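You operate a simulated robot arm through the tools that you are given. There is no shell and no other tool.

You run a simulated robot arm. Do the job below in one go: nothing can be reset, and whatever is moved stays where it is left.

JOB
Put things in order on the top of the wooden table. At the end: the teal shock sensor from the top of the wooden table stands where the brown wooden block stood; the grey stone weight from the top of the wooden table is on the blue board; the green cloth stands where the grey stone weight stood; the brown wooden block stands where the green cloth stood; whatever was shut is shut again. Leave all else as you found it, and nothing knocked over.

Only the result counts: the job must be done as asked and must still hold three seconds after the hand-in. Knocking over, shifting, dropping, spilling or breaking anything else fails it. Flat cloth is picked up by pressing the open fingertips on it (5 to 10 N) and closing them slowly along it; thin cloth reads only 2 to 8 mm in the jaws.

ROBOT AND FRAMES
A 6-joint arm with a two-finger parallel gripper, fixed in place. Base frame: the origin is at the foot of the arm, x ahead of it, y to its left, z up; the work surface is at about z = 0. Lengths are in mm, angles in rad, forces in N, time in s.
With the tool pointing down near the work surface it reaches from about 160 to 420 mm from the base axis. Its first joint turns from -1.152 to 1.152 rad. Payload 1.57 kg.
Tool frame: the origin (TCP) lies between the finger pads and is the grasp point; the fingertips stand 30 mm ahead of it; z points along the fingers, y is the line along which they close. The gripper opens to 80 mm. The fingers are 17 mm wide and 12 mm thick; the gripper's body (40 by 82 mm) begins 80 mm behind the TCP.
Orientation is told as [roll, pitch, yaw] about the base's x, y, z axes, in that order, counted from this pose: with the fingers straight down and closing along the base's y, the tool's x points along the base's -x, its y along +y and its z along -z.

CONTROLS
- The arm moves only by the tool arm_command. Its argument "targets" is a list of rows, each an object of numbers (a shift or turn left out is 0, a gripper value left out holds the last): "dx", "dy", "dz": the shift along the tool's x, y, z in mm; "wx", "wy", "wz": the turn, a rotation vector about the tool's x, y, z in rad. In form: [{"dx": .., "dy": .., "dz": .., "wx": .., "wy": .., "wz": ..}, ...]. A call has 1 to 20 rows; each row shifts and turns the commanded pose from where the row before left it, along the tool's axes as they then stand. "gripper" is the opening, from 0 (shut) to 1 (fully open), set as the call begins (left out, the last holds). A row lasts 0.2 s, in which the tool goes at most 50 mm and 0.15 rad; a call with a longer step from one row to the next is refused whole, and so is a gripper value outside its range. A pose out of reach is approached as far as the arm can. The call stops where the force on the tool passes 40 N (or 10 N more than at its start, if that is more) or the arm is blocked; 0.2 s more then pass. Each finger travels about 153 mm/s and halts on what it meets, pressing with about 29 N; the grip force reading is that of the motor and also rises with nothing between the fingers. The clock runs only during rows and for 0.2 s after the last one: add rows that do not move to give the fingers time. The reply holds the time, the measured pose of the TCP, the force on the tool along the base axes, the opening and the grip force, in the units named above and with some noise, with the torque about the TCP (base axes, N m) and any sound that the robot's microphone picked up.
- Cameras (640 x 400 px; columns grow to the right, rows downward): "scene" is fixed at [63.4, -346.1, 412]; the picture's right is [0.64, -0.76, 0.00], its down [-0.57, -0.48, -0.67] and it looks along [0.51, 0.43, -0.74] (base axes); focal length 229 px, centre (320, 200). "wrist" rides on the gripper at [72, -7, -122] in the tool frame; the picture's right is [0.09, 1.00, 0.00], its down [-0.84, 0.08, -0.54] and it looks along [-0.54, 0.05, 0.84] (tool axes); focal length 238 px, centre (320, 200). There is no depth. A picture from a camera that has moved, and an enlarged one, comes with that camera's place and axes in the base frame and with its lens. The place of the scene camera against the robot may be out by one fixed shift of up to 12 mm in any direction.
- snapshot(camera): a new picture of that camera. It takes no simulated time.
- enlarge(camera, box): a new picture of the part [left, top, right, bottom] of that camera's present view, enlarged. It takes no simulated time.
- close_job(): hands the job in; it is judged then, once.

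Nothing tells you positions but the pictures and the camera data. Unless the task says otherwise, let go and move clear before handing in.

The tools are called after "Emit:" as name(argument=value, ...) on one line, values as JSON. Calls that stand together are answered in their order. arm_command: Moves the arm, as the interface text tells. Its arguments: {"type":"object","properties":{"targets":{"type":"array","items":{"type":"object","properties":{"dx":{"type":"number"},"dy":{"type":"number"},"dz":{"type":"number"},"wx":{"type":"number"},"wy":{"type":"number"},"wz":{"type":"number"}}}},"gripper":{"type":"number"}},"required":["targets"]} The other tools are called the same way: snapshot (camera) takes a picture; enlarge (camera, box) takes an enlarged picture of a part of a camera's view; close_job () hands the job in.

At the start:

```text
clock: 0.0
ee_pos: [278.9, -22.2, 210.7]
ee_rot: [0.004, 0.0, 0.001]
force: [-0.7, 0.3, -0.5]
torque: [0.01, -0.02, -0.02]
gripper_width: 79.9
gripper_force: 0.2
```

scene: 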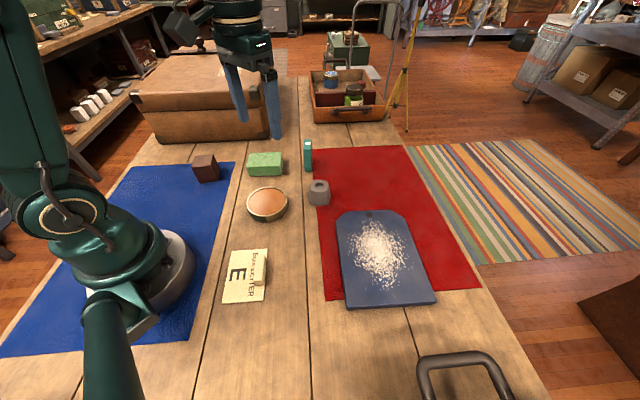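
wrist: 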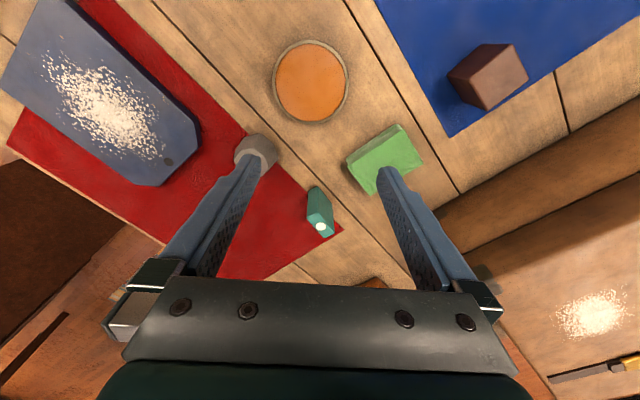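

I see the green folded cloth, teal sensor, grey weight and brown block around the middle of the table, with a slate-blue board lying on the red mat. I'll enlarge the views to place each one before I move.

Emit:
enlarge(camera="scene", box=[180, 120, 340, 220])

Emit:
enlarge(camera="scene", box=[280, 130, 480, 320])

Emit:
enlarge(camera="wrist", box=[220, 20, 540, 250])

Emit:
enlarge(camera="scene", box=[120, 20, 420, 160])

```text
4.00 times, centred on (260, 170) of scene
camera zoom: at [63.4, -346.1, 412.0], right [0.64, -0.76, 0.0], down [-0.57, -0.48, -0.67], along [0.51, 0.43, -0.74], focal length 917 px, centre (560, 320)
```

zoom: 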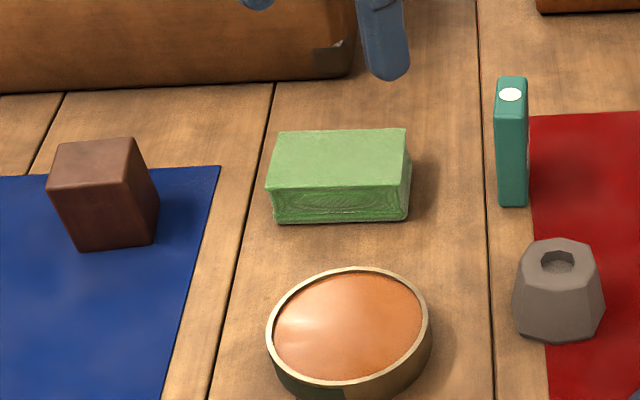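

```text
2.11 times, centred on (380, 225) of scene
camera zoom: at [63.4, -346.1, 412.0], right [0.64, -0.76, 0.0], down [-0.57, -0.48, -0.67], along [0.51, 0.43, -0.74], focal length 483 px, centre (194, 147)
```

zoom: 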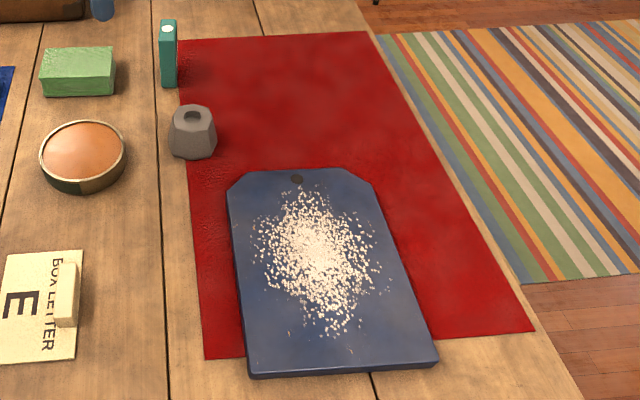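

```text
1.74 times, centred on (380, 135) of wrist
camera zoom: at [206.1, -28.7, 332.9], right [-0.09, 1.0, 0.0], down [0.84, 0.08, 0.54], along [0.54, 0.05, -0.84], focal length 414 px, centre (216, 313)
```

zoom: 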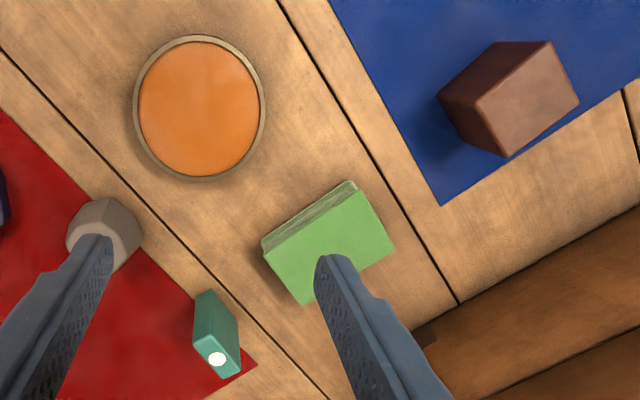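

```text
2.13 times, centred on (270, 90) of scene
camera zoom: at [63.4, -346.1, 412.0], right [0.64, -0.76, 0.0], down [-0.57, -0.48, -0.67], along [0.51, 0.43, -0.74], focal length 489 px, centre (427, 435)
```

zoom: 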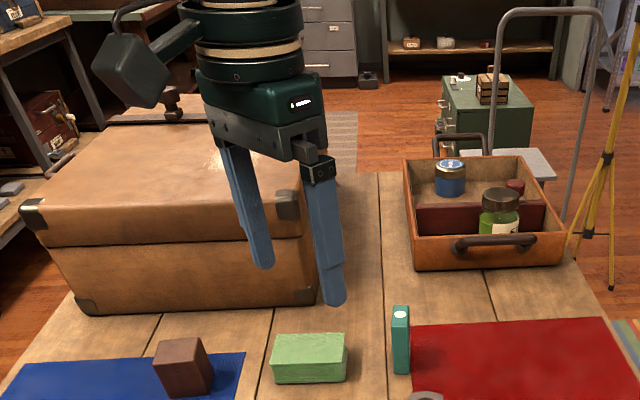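

The small objects stand at roughly these spots: cloth (331,74), teal sensor (404,-14) and about 88 mm tall, weight (340,-113), block (218,172). The board's near edge starts at about y=-161. I'll move over the weight and board for exact wrist views.

Emit:
arm_command(targets=[{"dy": -30, "dz": -8}, {"dy": -30, "dz": -8}, {"dy": -30, "dz": -8}, {"dy": -30, "dz": -8}, {}], gripper=1)

Emit:
snapshot(camera="wrist")

```text
clock: 1.2
ee_pos: [278.5, -141.3, 243.3]
ee_rot: [0.004, -0.001, 0.002]
force: [0.1, 1.1, -0.6]
torque: [0.01, 0.03, -0.02]
gripper_width: 80.1
gripper_force: 0.1
```

```text
taken
camera wrist: at [204.5, -148.5, 364.7], right [-0.09, 1.0, 0.0], down [0.84, 0.08, 0.54], along [0.54, 0.05, -0.84], focal length 238 px, centre (320, 200)
```

wrist: 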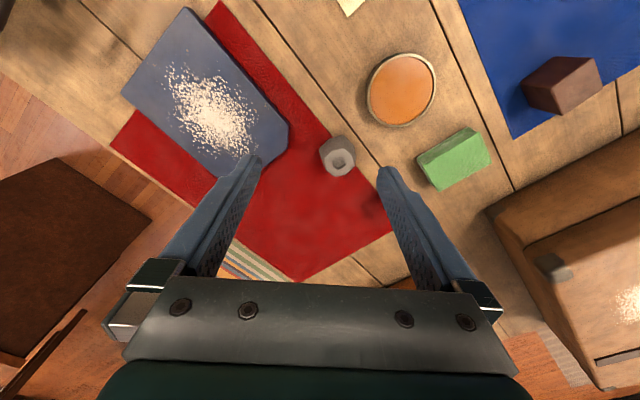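

Emit:
enlarge(camera="wrist", box=[290, 100, 390, 200])

Emit:
enlarge(camera="wrist", box=[100, 0, 320, 200])

Emit:
enlarge(camera="wrist", box=[360, 20, 640, 210])

```text
4.00 times, centred on (340, 150) of wrist
camera zoom: at [204.5, -148.5, 364.7], right [-0.09, 1.0, 0.0], down [0.84, 0.08, 0.54], along [0.54, 0.05, -0.84], focal length 953 px, centre (240, 400)
```

zoom: 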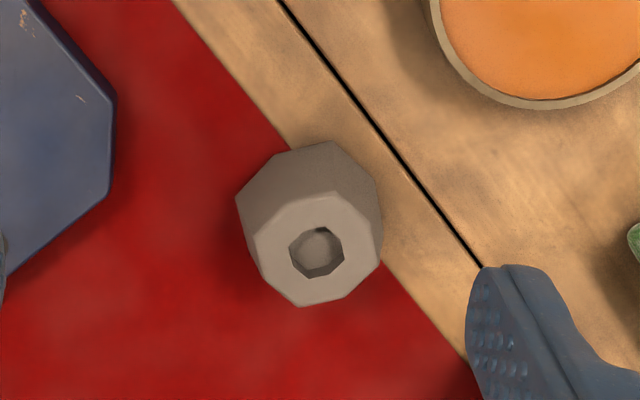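

```text
2.00 times, centred on (210, 100) of wrist
camera zoom: at [204.5, -148.5, 364.7], right [-0.09, 1.0, 0.0], down [0.84, 0.08, 0.54], along [0.54, 0.05, -0.84], focal length 477 px, centre (540, 400)
```

zoom: 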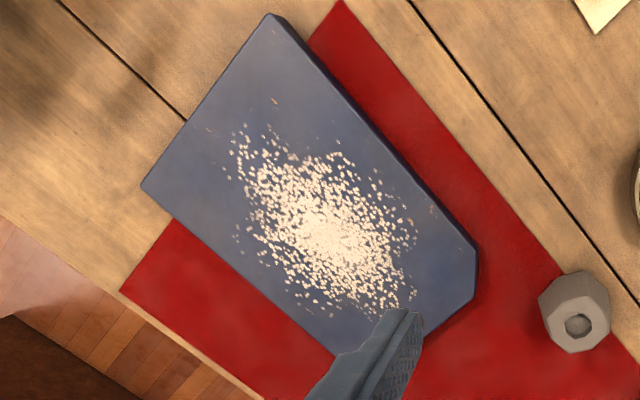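

```text
2.11 times, centred on (500, 115) of wrist
camera zoom: at [204.5, -148.5, 364.7], right [-0.09, 1.0, 0.0], down [0.84, 0.08, 0.54], along [0.54, 0.05, -0.84], focal length 502 px, centre (-59, 379)
```

zoom: 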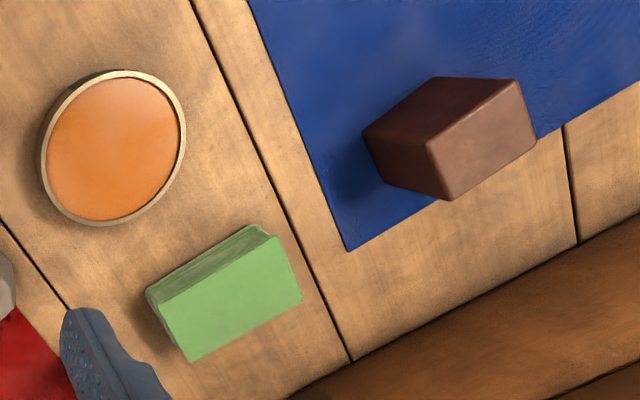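

The weight is a tapered octagon with its top centre near (339,-109), and the board's near side is clean of powder. I'll drop to a lower view over the weight to get its height and width.

Emit:
arm_command(targets=[{"dx": -12, "dy": 8, "dz": 20}, {"dx": -12, "dy": 8, "dz": 25}, {"dx": -12, "dy": 8, "dz": 25}, {"dx": -12, "dy": 8, "dz": 25}, {}], gripper=1)

Emit:
snapshot(camera="wrist")

Emit:
snapshot(camera="scene")

```text
clock: 2.4
ee_pos: [326.8, -109.5, 147.7]
ee_rot: [0.002, -0.002, 0.003]
force: [0.3, -0.2, -0.6]
torque: [-0.01, 0.0, -0.01]
gripper_width: 80.2
gripper_force: 0.2
```

```text
taken
camera wrist: at [254.1, -117.1, 268.7], right [-0.09, 1.0, 0.0], down [0.84, 0.08, 0.54], along [0.54, 0.05, -0.84], focal length 238 px, centre (320, 200)
```

wrist: 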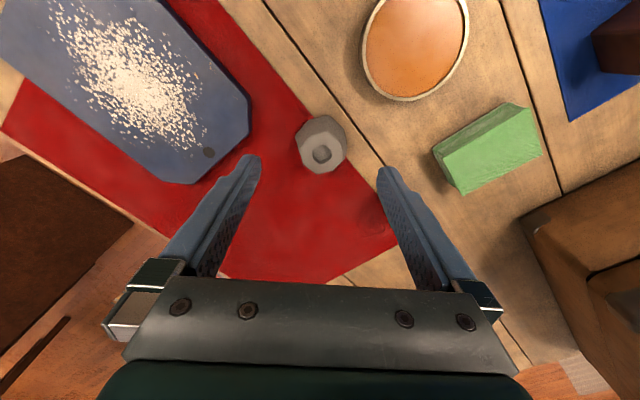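

```text
taken
```

scene: 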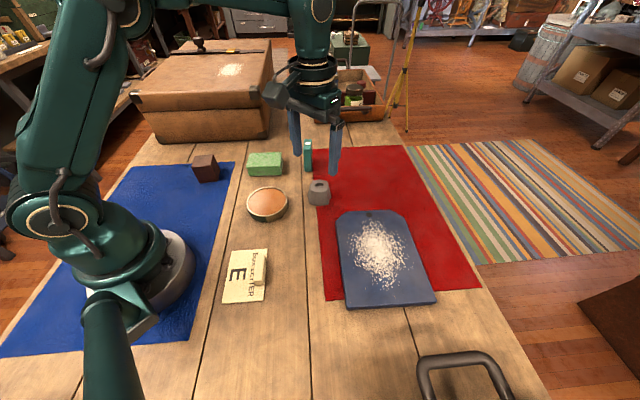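

Emit:
enlarge(camera="wrist", box=[280, 105, 370, 185])

Emit:
enlarge(camera="wrist", box=[420, 90, 560, 210])

Emit:
enlarge(camera="scene", box=[280, 130, 380, 230])

```text
5.00 times, centred on (325, 145) of wrist
camera zoom: at [254.1, -117.1, 268.7], right [-0.09, 1.0, 0.0], down [0.84, 0.08, 0.54], along [0.54, 0.05, -0.84], focal length 1192 px, centre (295, 475)
```

zoom: 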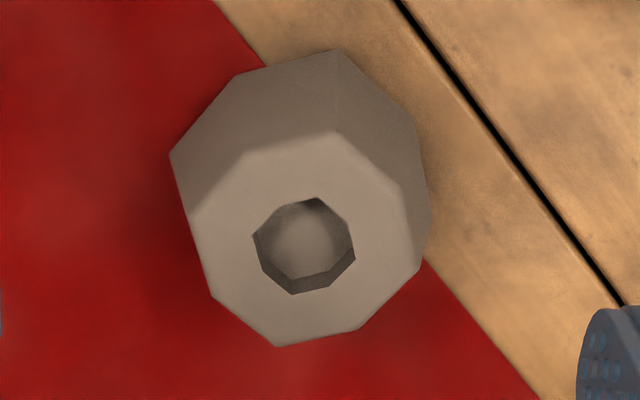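

```text
3.33 times, centred on (490, 150) of wrist
camera zoom: at [254.1, -117.1, 268.7], right [-0.09, 1.0, 0.0], down [0.84, 0.08, 0.54], along [0.54, 0.05, -0.84], focal length 794 px, centre (-247, 367)
```

zoom: 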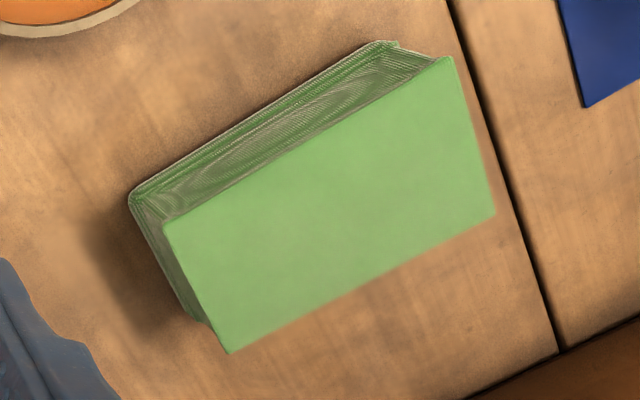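

```text
4.00 times, centred on (330, 180) of scene
camera zoom: at [63.4, -346.1, 412.0], right [0.64, -0.76, 0.0], down [-0.57, -0.48, -0.67], along [0.51, 0.43, -0.74], focal length 917 px, centre (280, 280)
```

zoom: 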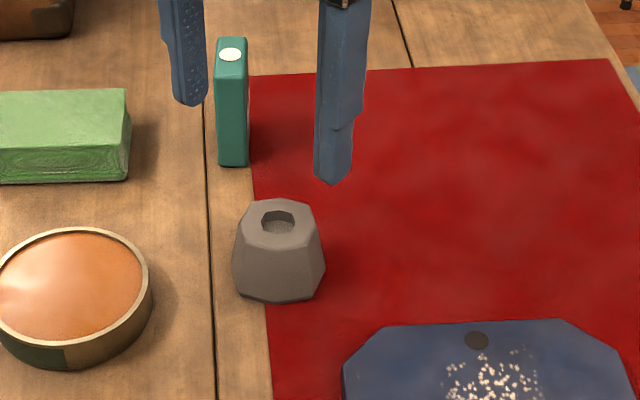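

The weight sits at about (345,-107), is about 40 mm tall, and its flat faces are turned about 0.33 rad from the gripper. I'll line up above it with that yaw and come down just short of its top to check.

Emit:
arm_command(targets=[{"dx": -18.2, "dy": 2.5, "dz": 10}, {"wz": -0.11, "dz": 15}, {"wz": -0.11, "dz": 15}, {"wz": -0.11, "dz": 15}, {}], gripper=1)

Emit:
snapshot(camera="wrist")

Emit:
enlarge(camera="scene", box=[280, 130, 380, 230])

```text
clock: 3.6
ee_pos: [345.4, -106.9, 92.5]
ee_rot: [0.002, -0.003, 0.332]
force: [0.1, -0.4, 0.2]
torque: [0.02, -0.01, -0.01]
gripper_width: 80.0
gripper_force: 0.0
```

```text
taken
camera wrist: at [278.4, -136.5, 213.9], right [-0.41, 0.91, 0.0], down [0.77, 0.34, 0.54], along [0.49, 0.23, -0.84], focal length 238 px, centre (320, 200)
```

wrist: 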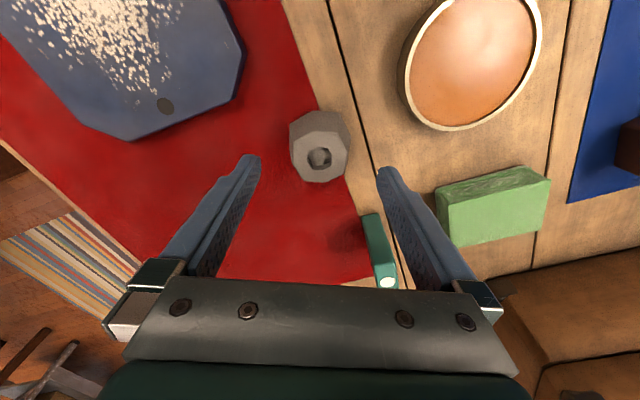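

```text
4.00 times, centred on (330, 180) of scene
camera zoom: at [63.4, -346.1, 412.0], right [0.64, -0.76, 0.0], down [-0.57, -0.48, -0.67], along [0.51, 0.43, -0.74], focal length 917 px, centre (280, 280)
```

zoom: 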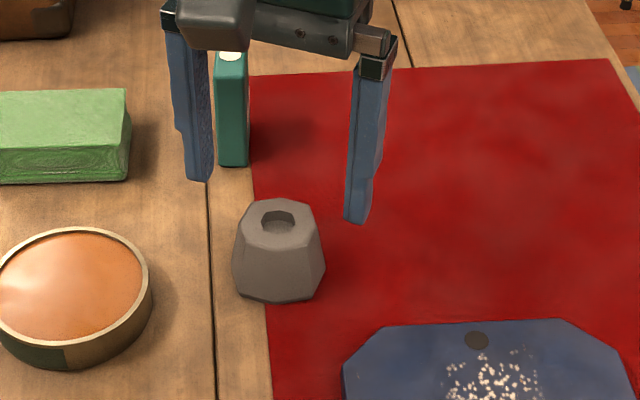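

The fingers straddle the weight evenly. I'll go down beside it and close.

Emit:
arm_command(targets=[{"dz": 20}, {"dz": 20}, {"dz": 12}, {"dz": 5}, {}], gripper=1)

Emit:
snapshot(camera="wrist")

Emit:
enlarge(camera="scene", box=[280, 130, 380, 230])

```text
clock: 4.8
ee_pos: [345.8, -105.9, 34.7]
ee_rot: [0.003, 0.0, 0.331]
force: [-0.2, -0.4, 0.4]
torque: [-0.02, -0.03, 0.01]
gripper_width: 80.0
gripper_force: 0.0
```

```text
taken
camera wrist: at [278.3, -136.4, 157.2], right [-0.41, 0.91, 0.0], down [0.77, 0.34, 0.54], along [0.49, 0.23, -0.84], focal length 238 px, centre (320, 200)
```

wrist: 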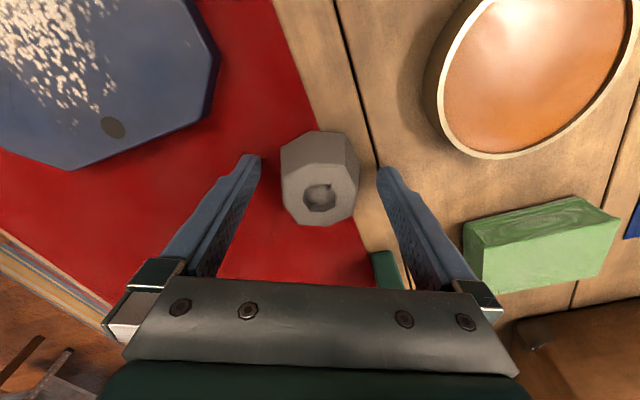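

```text
4.00 times, centred on (330, 180) of scene
camera zoom: at [63.4, -346.1, 412.0], right [0.64, -0.76, 0.0], down [-0.57, -0.48, -0.67], along [0.51, 0.43, -0.74], focal length 917 px, centre (280, 280)
```

zoom: 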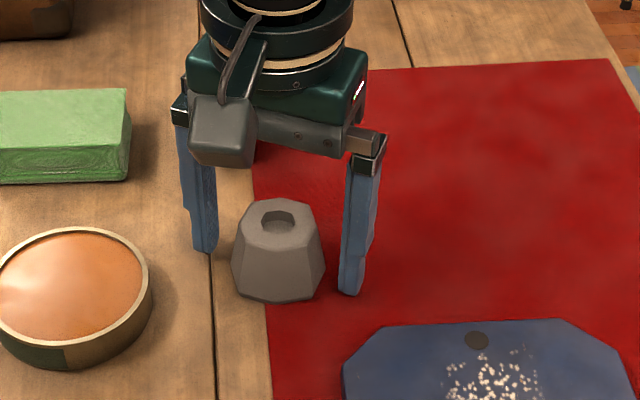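

The fingertips are beside the weight's base and nothing is touched. I'll close on it now.

Emit:
arm_command(targets=[{}, {}, {}, {}], gripper=0.4)

```text
clock: 5.8
ee_pos: [345.5, -106.4, 35.4]
ee_rot: [0.004, -0.001, 0.331]
force: [0.6, -0.8, 0.3]
torque: [-0.02, 0.03, 0.04]
gripper_width: 58.8
gripper_force: 28.8
```

The jaws hold it at 58.8 mm. I'll lift a little and check that it stays in the grip.

Emit:
arm_command(targets=[{"dz": -8}, {"dz": -12}, {"dz": -15}, {"dz": -15}, {}], gripper=0.3)

Emit:
snapshot(camera="wrist")

Emit:
enlarge(camera="scene", box=[280, 130, 380, 230])

```text
clock: 7.0
ee_pos: [343.0, -105.4, 84.4]
ee_rot: [0.001, -0.001, 0.33]
force: [0.3, -0.3, -1.0]
torque: [0.02, -0.02, -0.02]
gripper_width: 24.0
gripper_force: 0.0
```

```text
taken
camera wrist: at [277.0, -135.8, 206.5], right [-0.41, 0.91, 0.0], down [0.77, 0.34, 0.54], along [0.5, 0.23, -0.84], focal length 238 px, centre (320, 200)
```

wrist: 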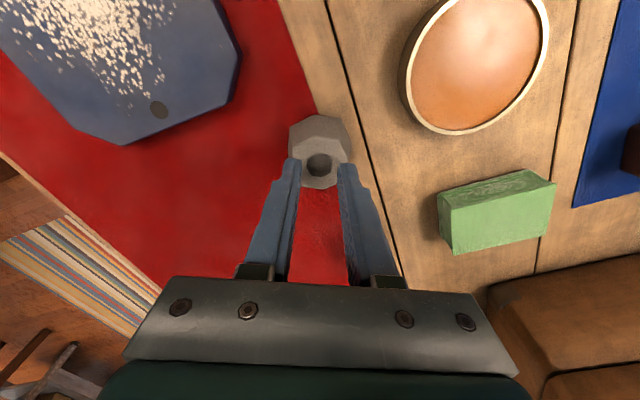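

```text
4.00 times, centred on (330, 180) of scene
camera zoom: at [63.4, -346.1, 412.0], right [0.64, -0.76, 0.0], down [-0.57, -0.48, -0.67], along [0.51, 0.43, -0.74], focal length 917 px, centre (280, 280)
```

zoom: 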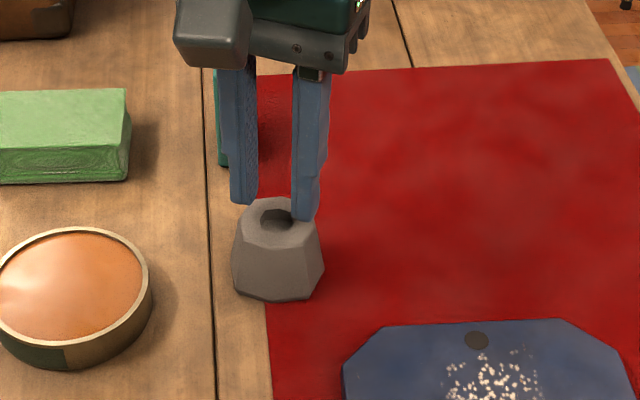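

The weight slipped out of the jaws because its sides taper, but it still stands where it was. I'll look closely at its shape, the hole in its top and the fingertips before trying again.

Emit:
enlarge(camera="wrist", box=[270, 100, 370, 200])

Emit:
enlarge(camera="scene", box=[300, 155, 350, 215])

```text
4.00 times, centred on (320, 150) of wrist
camera zoom: at [277.0, -135.8, 206.5], right [-0.41, 0.91, 0.0], down [0.77, 0.34, 0.54], along [0.5, 0.23, -0.84], focal length 953 px, centre (320, 400)
```

zoom: 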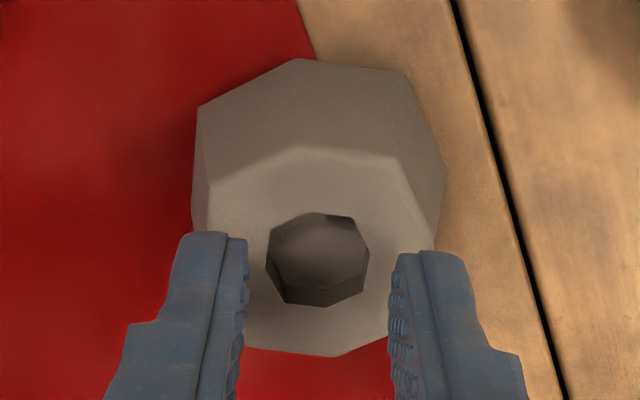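

```text
6.67 times, centred on (325, 185) of scene
camera zoom: at [63.4, -346.1, 412.0], right [0.64, -0.76, 0.0], down [-0.57, -0.48, -0.67], along [0.51, 0.43, -0.74], focal length 1528 px, centre (287, 300)
```

zoom: 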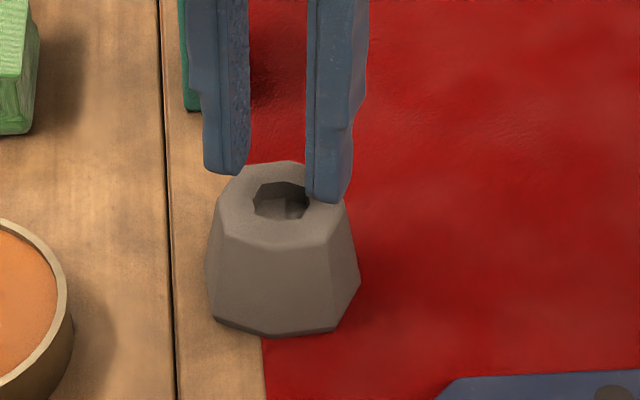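

The weight is still centred at about (344.5,-107) and upright. I'll reopen and go back down with the tips closer to the mat, then close and check the contact before lifting slowly.

Emit:
arm_command(targets=[{"dz": -6}, {}, {}, {"dz": 18}, {"dz": 18}, {"dz": 12}, {"dz": 6}, {"dz": 3}, {}], gripper=1)

Emit:
enlarge(camera="wrist", box=[240, 110, 400, 230])

Emit:
enlarge(camera="scene", box=[290, 155, 360, 215])

```text
clock: 9.0
ee_pos: [344.2, -106.9, 35.3]
ee_rot: [0.003, -0.002, 0.332]
force: [0.0, -0.9, 0.3]
torque: [0.04, -0.03, 0.0]
gripper_width: 80.1
gripper_force: 0.1
```

```text
3.33 times, centred on (320, 170) of wrist
camera zoom: at [277.8, -136.8, 156.9], right [-0.41, 0.91, 0.0], down [0.77, 0.34, 0.54], along [0.49, 0.23, -0.84], focal length 794 px, centre (320, 300)
```

zoom: 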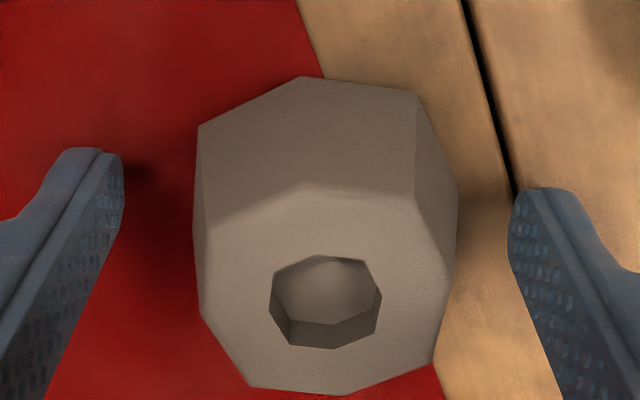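

```text
6.67 times, centred on (325, 185) of scene
camera zoom: at [63.4, -346.1, 412.0], right [0.64, -0.76, 0.0], down [-0.57, -0.48, -0.67], along [0.51, 0.43, -0.74], focal length 1528 px, centre (287, 300)
```

zoom: 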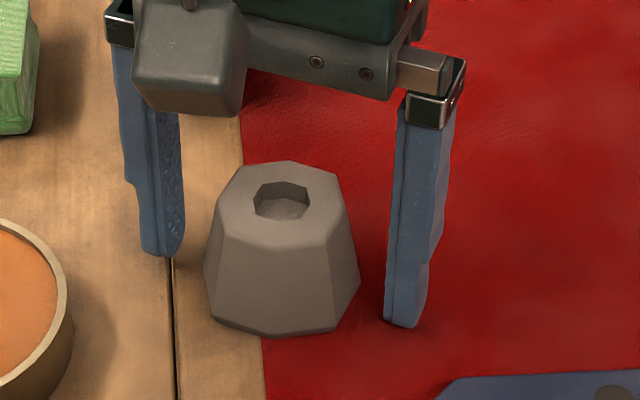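

The flats line up with the fingers, so the slip came from the tips riding above the base edge. I'll lower in small steps until the tips are at the mat.

Emit:
arm_command(targets=[{"dz": 1.5}, {"dz": 1}, {}], gripper=1)

```text
clock: 9.8
ee_pos: [345.1, -106.1, 32.5]
ee_rot: [0.003, -0.001, 0.333]
force: [-0.4, -0.3, 0.4]
torque: [0.0, -0.01, 0.0]
gripper_width: 80.0
gripper_force: 0.1
```

Emit:
arm_command(targets=[{"dz": 1}, {}], gripper=1)

```text
clock: 10.4
ee_pos: [346.6, -108.3, 31.0]
ee_rot: [0.003, -0.002, 0.332]
force: [-1.1, 0.2, 0.0]
torque: [0.0, 0.04, -0.01]
gripper_width: 79.9
gripper_force: 0.2
```

No contact yet, with the tips about 1–2 mm above the mat. I'll close here.

Emit:
arm_command(targets=[{}, {}, {}, {}, {}], gripper=0)

Emit:
enlarge(camera="wrist", box=[240, 110, 400, 230])

Emit:
enlarge(camera="scene", box=[290, 155, 360, 215])

```text
clock: 11.6
ee_pos: [345.8, -107.9, 31.6]
ee_rot: [0.004, -0.002, 0.332]
force: [0.1, 0.7, -0.3]
torque: [0.03, 0.08, 0.01]
gripper_width: 57.7
gripper_force: 29.1
```

```text
3.33 times, centred on (320, 170) of wrist
camera zoom: at [278.8, -137.2, 152.7], right [-0.41, 0.91, 0.0], down [0.77, 0.34, 0.54], along [0.49, 0.23, -0.84], focal length 794 px, centre (320, 300)
```

zoom: 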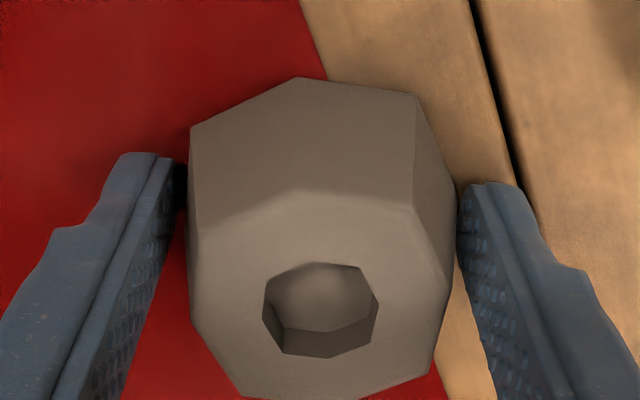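

```text
6.67 times, centred on (325, 185) of scene
camera zoom: at [63.4, -346.1, 412.0], right [0.64, -0.76, 0.0], down [-0.57, -0.48, -0.67], along [0.51, 0.43, -0.74], focal length 1528 px, centre (287, 300)
```

zoom: 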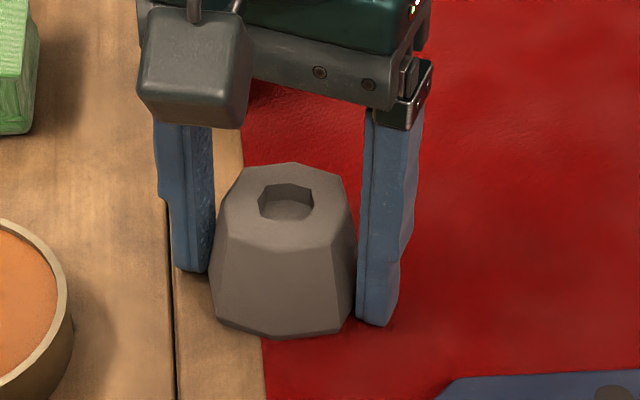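

The jaws are shut on the base at 57.7 mm. I'll lift very slowly and read the force.

Emit:
arm_command(targets=[{"dz": -1}, {"dz": -1}, {"dz": -1}, {"dz": -1}, {"dz": -1}, {}], gripper=0)

Emit:
enlarge(camera="scene", box=[290, 155, 360, 215])

```text
clock: 13.0
ee_pos: [345.5, -106.4, 36.0]
ee_rot: [0.003, -0.002, 0.331]
force: [0.6, 0.2, -3.4]
torque: [0.01, 0.04, -0.03]
gripper_width: 57.8
gripper_force: 29.2
```

```text
6.67 times, centred on (325, 185) of scene
camera zoom: at [63.4, -346.1, 412.0], right [0.64, -0.76, 0.0], down [-0.57, -0.48, -0.67], along [0.51, 0.43, -0.74], focal length 1528 px, centre (287, 300)
```

zoom: 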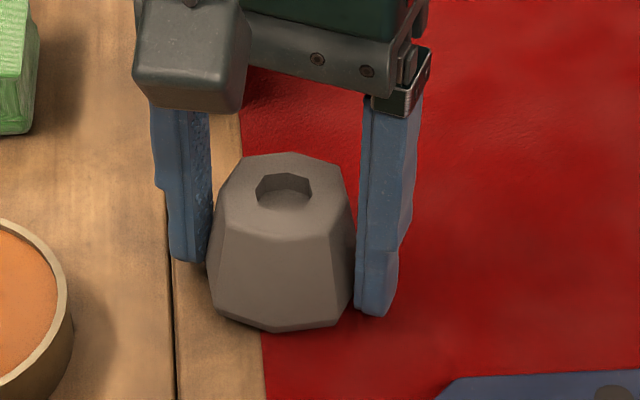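

It is lifting this time: 3.4 N hangs from the jaws and the width has not changed. I'll go on up gently.

Emit:
arm_command(targets=[{"dz": -2}, {"dz": -3}, {"dz": -4}, {"dz": -5}, {"dz": -6}, {"dz": -6}, {"dz": -6}, {"dz": -6}, {"dz": -5}, {"dz": -4}, {"dz": -2}, {}], gripper=0)

Emit:
enlarge(camera="scene", box=[270, 105, 390, 215])

Emit:
snapshot(camera="wrist")

```text
clock: 15.6
ee_pos: [346.4, -104.4, 86.0]
ee_rot: [0.003, -0.002, 0.331]
force: [0.1, -0.7, -3.8]
torque: [-0.04, -0.03, 0.01]
gripper_width: 57.8
gripper_force: 29.0
```

```text
3.64 times, centred on (330, 160) of scene
camera zoom: at [63.4, -346.1, 412.0], right [0.64, -0.76, 0.0], down [-0.57, -0.48, -0.67], along [0.51, 0.43, -0.74], focal length 834 px, centre (284, 346)
```

zoom: 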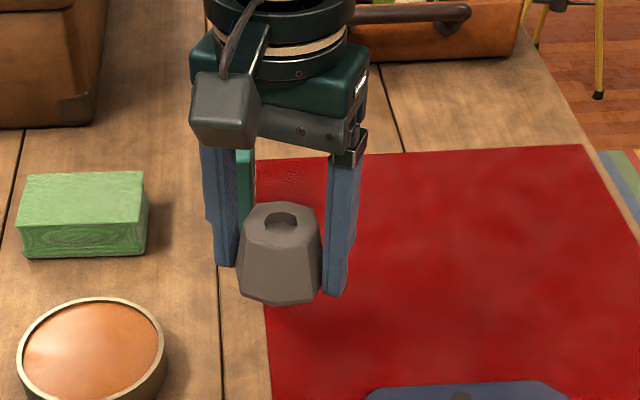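

```text
taken
camera wrist: at [278.9, -135.3, 207.5], right [-0.41, 0.91, 0.0], down [0.77, 0.34, 0.54], along [0.49, 0.23, -0.84], focal length 238 px, centre (320, 200)
```

wrist: 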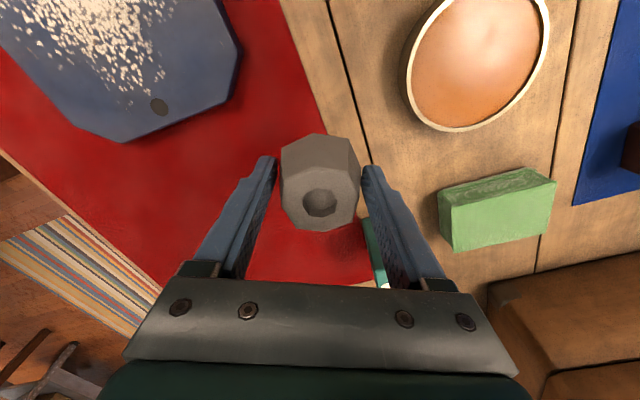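

It holds firmly. I'll carry it to the clean end of the board near (216,-314), away from the powder.

Emit:
arm_command(targets=[{"dx": 3, "dy": -2.5}, {"dx": 6, "dy": -5}, {"dx": 9, "dy": -7}, {"dx": 10, "dy": -8.1}, {"dx": 10, "dy": -8.1}, {"dx": 10, "dy": -8.1}, {"dx": 10, "dy": -8.1}, {"dx": 10, "dy": -8.1}, {"dx": 10, "dy": -8.1}, {"dx": 10, "dy": -8.1}, {"dx": 10, "dy": -8.1}, {"dx": 10, "dy": -8.1}, {"dx": 10, "dy": -8.1}, {"dx": 10, "dy": -8.1}, {"dx": 10, "dy": -8.1}, {"dx": 10, "dy": -8.1}, {"dx": 10, "dy": -8.1}, {"dx": 9, "dy": -7}, {"dx": 6, "dy": -5}, {"dx": 3, "dy": -2.5}], gripper=0)

Emit:
snapshot(camera="wrist")

Emit:
snapshot(camera="scene")

```text
clock: 19.8
ee_pos: [226.1, -298.9, 84.8]
ee_rot: [0.003, -0.003, 0.331]
force: [-0.3, 0.7, -3.4]
torque: [0.02, 0.0, 0.01]
gripper_width: 57.7
gripper_force: 29.5
```

```text
taken
camera wrist: at [159.4, -328.7, 205.8], right [-0.41, 0.91, 0.0], down [0.77, 0.34, 0.54], along [0.49, 0.23, -0.84], focal length 238 px, centre (320, 200)
```

wrist: 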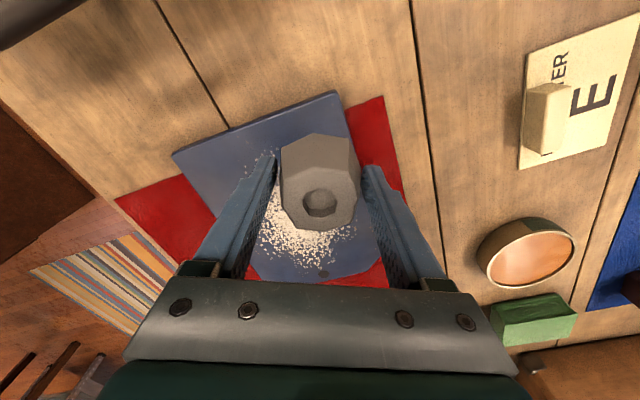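

```text
taken
```

scene: 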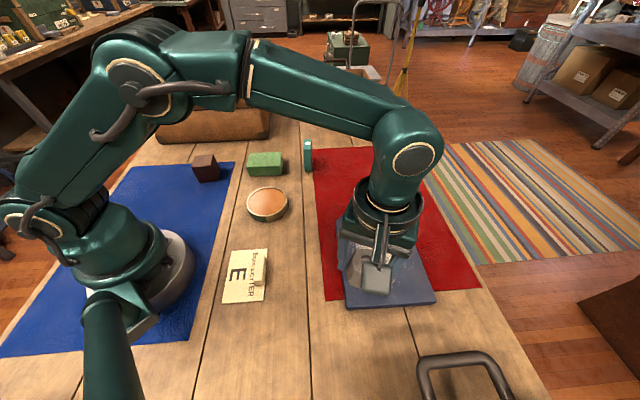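

The weight hangs over the near corner end of the board. I'll zoom to check the edge distances and where the powder begins.

Emit:
enlarge(camera="wrist", box=[160, 80, 400, 290])

Emit:
enlarge(camera="scene", box=[320, 200, 450, 320])

```text
1.90 times, centred on (280, 185) of wrist
camera zoom: at [159.4, -328.7, 205.8], right [-0.41, 0.91, 0.0], down [0.77, 0.34, 0.54], along [0.49, 0.23, -0.84], focal length 454 px, centre (396, 229)
```

zoom: 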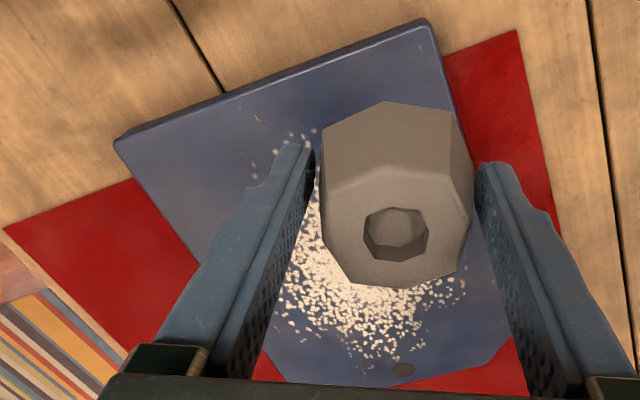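

```text
3.33 times, centred on (385, 260) of scene
camera zoom: at [63.4, -346.1, 412.0], right [0.64, -0.76, 0.0], down [-0.57, -0.48, -0.67], along [0.51, 0.43, -0.74], focal length 764 px, centre (103, 0)
```

zoom: 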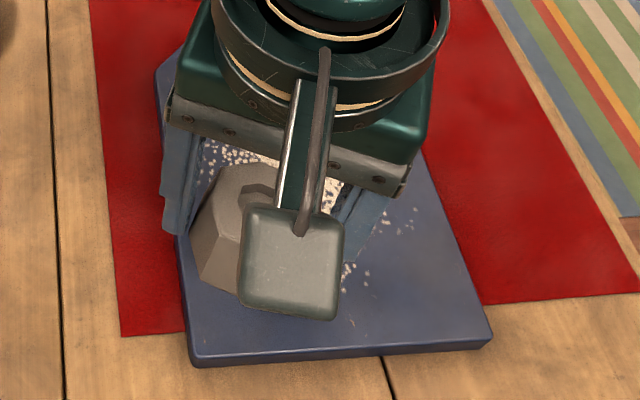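

The clean corner just fits the weight at about (224,-307). I'll shift there and lower, slowly at the end.

Emit:
arm_command(targets=[{"dx": 1.9, "dy": -3.8}, {"dx": 1.9, "dy": -3.8}, {"dz": 5}, {"dz": 8}, {"dz": 8}, {"dz": 6}, {"dz": 4}, {}], gripper=0)

Emit:
enlarge(camera="wrist", box=[160, 60, 480, 290])

Emit:
enlarge(camera="scene", box=[320, 200, 450, 320])

```text
clock: 21.6
ee_pos: [223.6, -306.1, 53.6]
ee_rot: [0.002, -0.003, 0.332]
force: [1.0, 0.6, -2.2]
torque: [-0.01, 0.01, -0.04]
gripper_width: 57.6
gripper_force: 29.2
```

```text
1.74 times, centred on (320, 175) of wrist
camera zoom: at [157.2, -336.0, 174.9], right [-0.41, 0.91, 0.0], down [0.77, 0.34, 0.54], along [0.49, 0.23, -0.84], focal length 414 px, centre (320, 244)
```

zoom: 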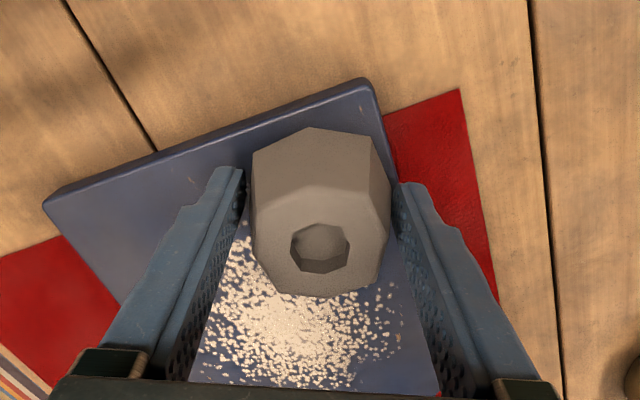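

```text
3.33 times, centred on (385, 260) of scene
camera zoom: at [63.4, -346.1, 412.0], right [0.64, -0.76, 0.0], down [-0.57, -0.48, -0.67], along [0.51, 0.43, -0.74], focal length 764 px, centre (103, 0)
```

zoom: 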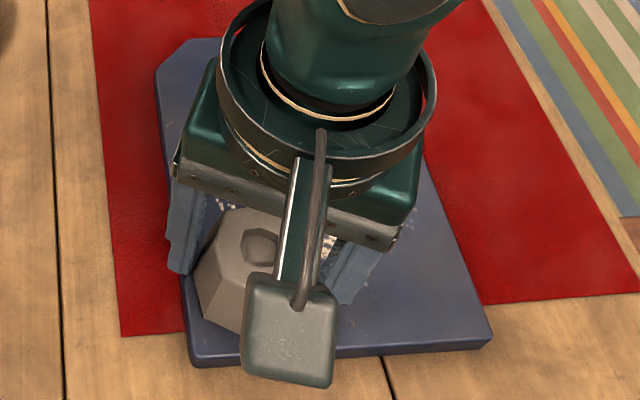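

It is about 10 mm above the board now. I'll go down in 1 mm steps until the board takes the weight.

Emit:
arm_command(targets=[{"dz": 2}, {"dz": 2}, {"dz": 1}, {"dz": 1}, {}], gripper=0)

```text
clock: 22.8
ee_pos: [224.3, -307.2, 47.5]
ee_rot: [0.004, -0.002, 0.332]
force: [-0.4, -0.1, -3.7]
torque: [0.01, 0.01, 0.0]
gripper_width: 57.9
gripper_force: 28.7
```

Emit:
arm_command(targets=[{"dz": 1}, {"dz": 1}, {"dz": 1}, {}], gripper=0)

```text
clock: 23.8
ee_pos: [226.0, -306.3, 46.6]
ee_rot: [0.001, -0.003, 0.331]
force: [-1.7, 9.7, 31.9]
torque: [0.29, 0.13, 0.14]
gripper_width: 57.9
gripper_force: 29.0
```

It has met the board and is pressing at 32 N. I'll ease back a little before letting go.

Emit:
arm_command(targets=[{"dz": -0.7}, {"dz": -0.4}, {}], gripper=0)

Emit:
enlarge(camera="wrist", box=[160, 60, 480, 290])

```text
clock: 24.6
ee_pos: [225.7, -307.0, 46.0]
ee_rot: [0.001, -0.002, 0.333]
force: [8.4, 2.0, 15.7]
torque: [-0.17, -0.11, 0.17]
gripper_width: 57.6
gripper_force: 29.1
```

```text
1.74 times, centred on (320, 175) of wrist
camera zoom: at [157.4, -337.4, 167.5], right [-0.41, 0.91, 0.0], down [0.76, 0.34, 0.55], along [0.5, 0.22, -0.84], focal length 414 px, centre (320, 244)
```

zoom: 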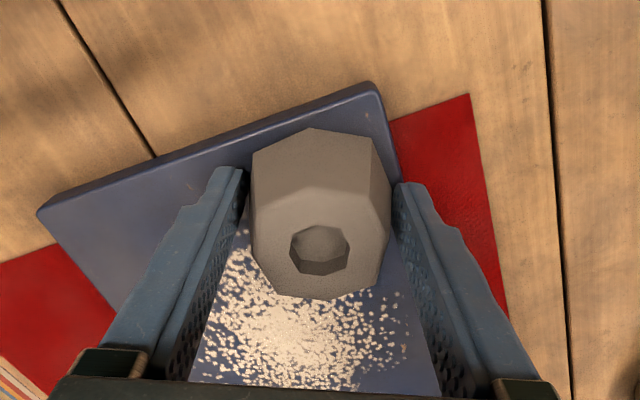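

Emit:
arm_command(targets=[{"dz": -0.5}, {"dz": -0.3}, {}], gripper=0)

```text
clock: 25.4
ee_pos: [223.6, -307.5, 45.8]
ee_rot: [0.005, -0.001, 0.33]
force: [1.3, -4.7, 5.8]
torque: [-0.41, -0.16, 0.01]
gripper_width: 57.8
gripper_force: 29.4
```

The load is nearly neutral. I'll open the jaws a little, then rise straight up.

Emit:
arm_command(targets=[{}, {}, {}, {"dz": -3}, {"dz": -6}, {"dz": -10}, {"dz": -15}, {"dz": -20}, {"dz": -25}, {}], gripper=0.88)

Emit:
snapshot(camera="wrist")

Emit:
enlarge(camera="scene", box=[320, 200, 450, 320])

```text
clock: 27.6
ee_pos: [223.6, -306.4, 124.5]
ee_rot: [0.002, -0.003, 0.334]
force: [-0.5, -1.0, 0.2]
torque: [-0.03, -0.02, -0.03]
gripper_width: 70.3
gripper_force: 0.1
```

```text
taken
camera wrist: at [157.0, -336.8, 245.5], right [-0.41, 0.91, 0.0], down [0.77, 0.34, 0.54], along [0.49, 0.23, -0.84], focal length 238 px, centre (320, 200)
```

wrist: 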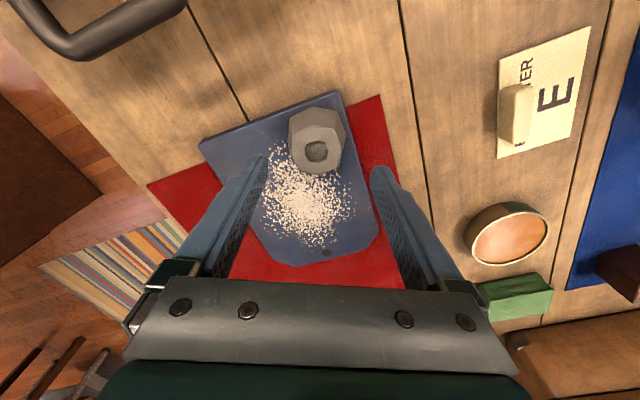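

```text
3.33 times, centred on (385, 260) of scene
camera zoom: at [63.4, -346.1, 412.0], right [0.64, -0.76, 0.0], down [-0.57, -0.48, -0.67], along [0.51, 0.43, -0.74], focal length 764 px, centre (103, 0)
```

zoom: 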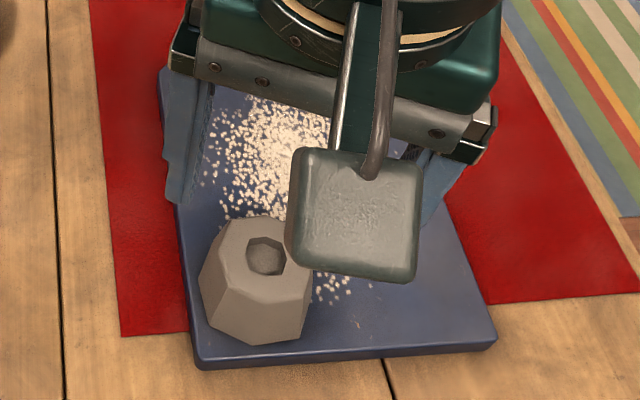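

The weight stands on the board. I'll rise, cross to the cloth, turn the gripper to match its short side, and look at the whole table on the way.

Emit:
arm_command(targets=[{"dz": -20}, {"dz": -20}, {"dx": -14.5, "dy": 20.54}, {"dx": -14.5, "dy": 20.54}, {"dx": -14.5, "dy": 20.54}, {"dx": -14.5, "dy": 20.54}, {"dx": -14.5, "dy": 20.54}, {"dx": -14.5, "dy": 20.54}, {"dx": -14.5, "dy": 20.54}, {"dx": -14.5, "dy": 20.54}, {"dx": -14.5, "dy": 20.54}, {"dx": -14.5, "dy": 20.54}, {"dx": -14.5, "dy": 20.54}, {"dx": -14.5, "dy": 20.54}, {"dx": -14.5, "dy": 20.54}, {"dx": -14.5, "dy": 20.54}, {"dx": -14.5, "dy": 20.54}, {"dx": -14.5, "dy": 20.54}], gripper=1)

Emit:
enlarge(camera="scene", box=[280, 130, 480, 320])

Emit:
snapshot(camera="wrist")

```text
clock: 31.4
ee_pos: [337.6, 77.8, 166.4]
ee_rot: [0.004, -0.001, 0.331]
force: [-0.1, -0.3, -0.6]
torque: [-0.01, 0.01, 0.04]
gripper_width: 80.0
gripper_force: 0.1
```

```text
2.11 times, centred on (380, 225) of scene
camera zoom: at [63.4, -346.1, 412.0], right [0.64, -0.76, 0.0], down [-0.57, -0.48, -0.67], along [0.51, 0.43, -0.74], focal length 483 px, centre (194, 147)
```

zoom: 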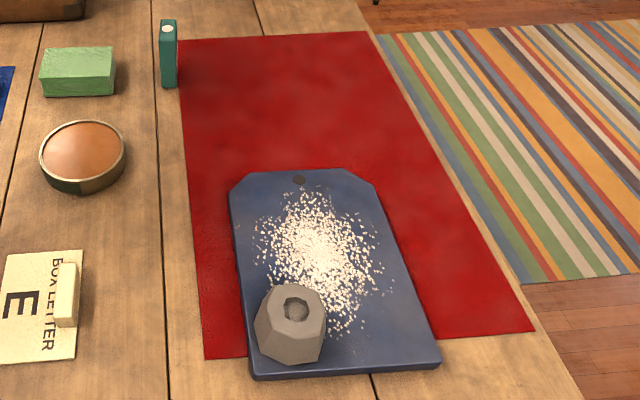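

```text
taken
camera wrist: at [270.6, 48.4, 288.2], right [-0.41, 0.91, 0.0], down [0.77, 0.34, 0.54], along [0.5, 0.23, -0.84], focal length 238 px, centre (320, 200)
```

wrist: 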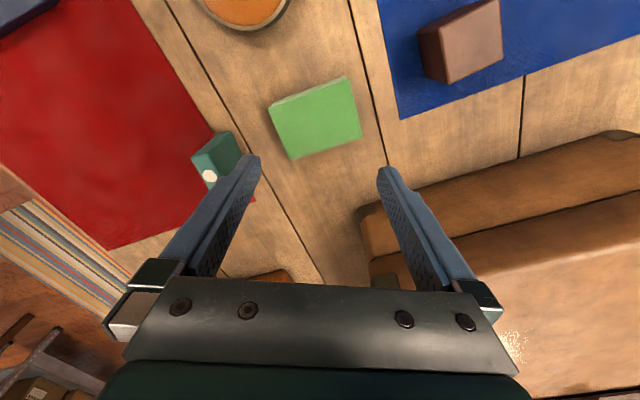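

The board moved at most 2–3 mm and everything else is in place. Next I'll take exact wrist readings of the cloth, the sensor and the block from here.

Emit:
enlarge(camera="wrist", box=[180, 60, 380, 200])

Emit:
enlarge(camera="wrist", box=[390, 0, 530, 110])

```text
2.86 times, centred on (280, 130) of wrist
camera zoom: at [270.6, 48.4, 288.2], right [-0.41, 0.91, 0.0], down [0.77, 0.34, 0.54], along [0.5, 0.23, -0.84], focal length 681 px, centre (434, 400)
```

zoom: 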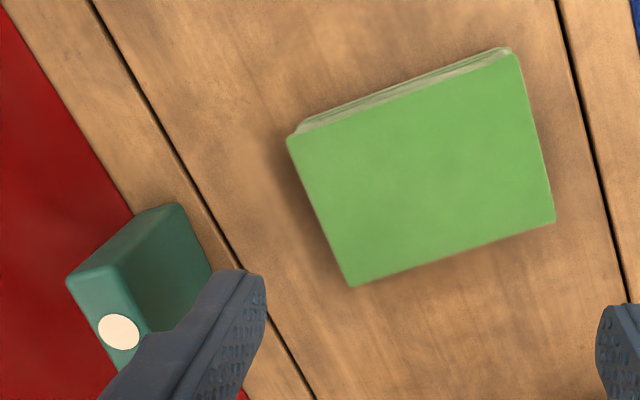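

```text
3.64 times, centred on (460, 55) of wrist
camera zoom: at [270.6, 48.4, 288.2], right [-0.41, 0.91, 0.0], down [0.77, 0.34, 0.54], along [0.5, 0.23, -0.84], focal length 867 px, centre (-189, 727)
```

zoom: 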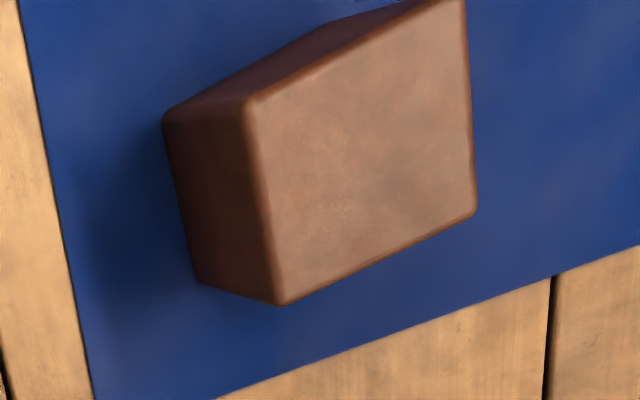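

The cloth is 87×62×25 mm, centred at about (336,76), with its short side along 42°. The sensor is near (411,-9) and the block near (217,163). I'll turn to the cloth's short side and come down above it.

Emit:
arm_command(targets=[{"wz": 0.1461}, {"wz": 0.1461}, {"wz": 0.1461}, {"wz": 0.1461}, {"wz": 0.1461}, {"wz": 0.1461}, {"wz": 0.1461}, {"wz": 0.1461}, {"dx": -1.7, "dy": -2.6, "dz": 20}, {"dz": 25}, {"dz": 25}, {"dz": 20}, {}], gripper=1)

Emit:
snapshot(camera="wrist")

Emit:
enlarge(camera="scene", box=[200, 100, 330, 200])

```text
clock: 34.2
ee_pos: [337.4, 77.1, 77.7]
ee_rot: [0.004, 0.003, -0.837]
force: [-0.6, -0.3, 0.3]
torque: [0.03, -0.02, 0.0]
gripper_width: 80.2
gripper_force: 0.0
```

```text
taken
camera wrist: at [283.3, 125.2, 199.9], right [0.68, 0.73, 0.0], down [0.62, -0.57, 0.54], along [0.4, -0.36, -0.84], focal length 238 px, centre (320, 200)
```

wrist: 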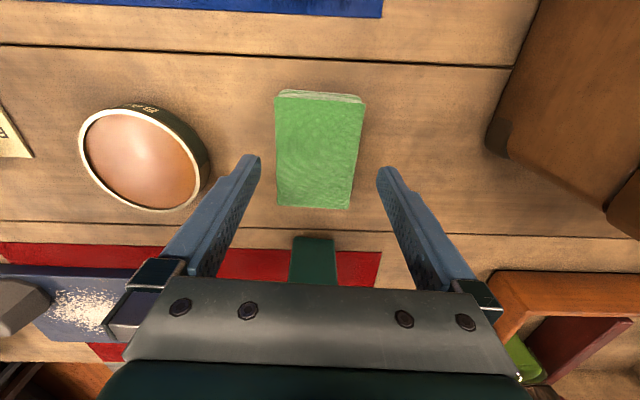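

```text
4.00 times, centred on (265, 150) of scene
camera zoom: at [63.4, -346.1, 412.0], right [0.64, -0.76, 0.0], down [-0.57, -0.48, -0.67], along [0.51, 0.43, -0.74], focal length 917 px, centre (540, 400)
```

zoom: 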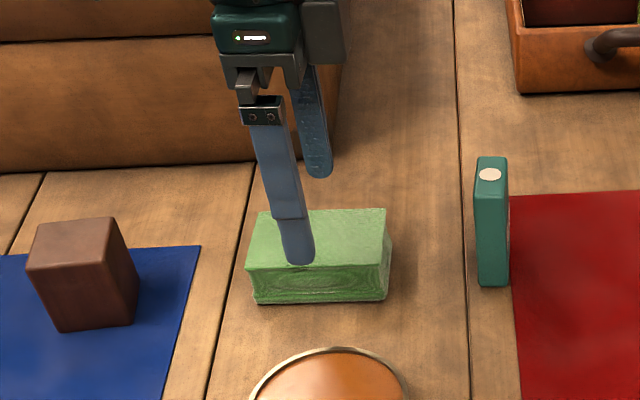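

Emit:
enlarge(camera="wrist", box=[240, 70, 400, 230])

```text
2.50 times, centred on (320, 150) of wrist
camera zoom: at [283.3, 125.2, 199.9], right [0.68, 0.73, 0.0], down [0.62, -0.57, 0.54], along [0.4, -0.36, -0.84], focal length 596 px, centre (320, 325)
```

zoom: 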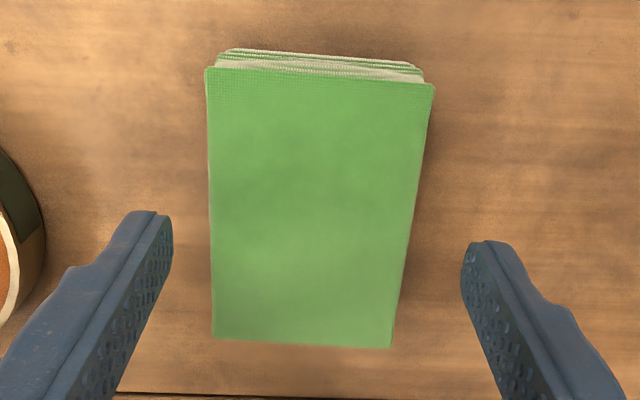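

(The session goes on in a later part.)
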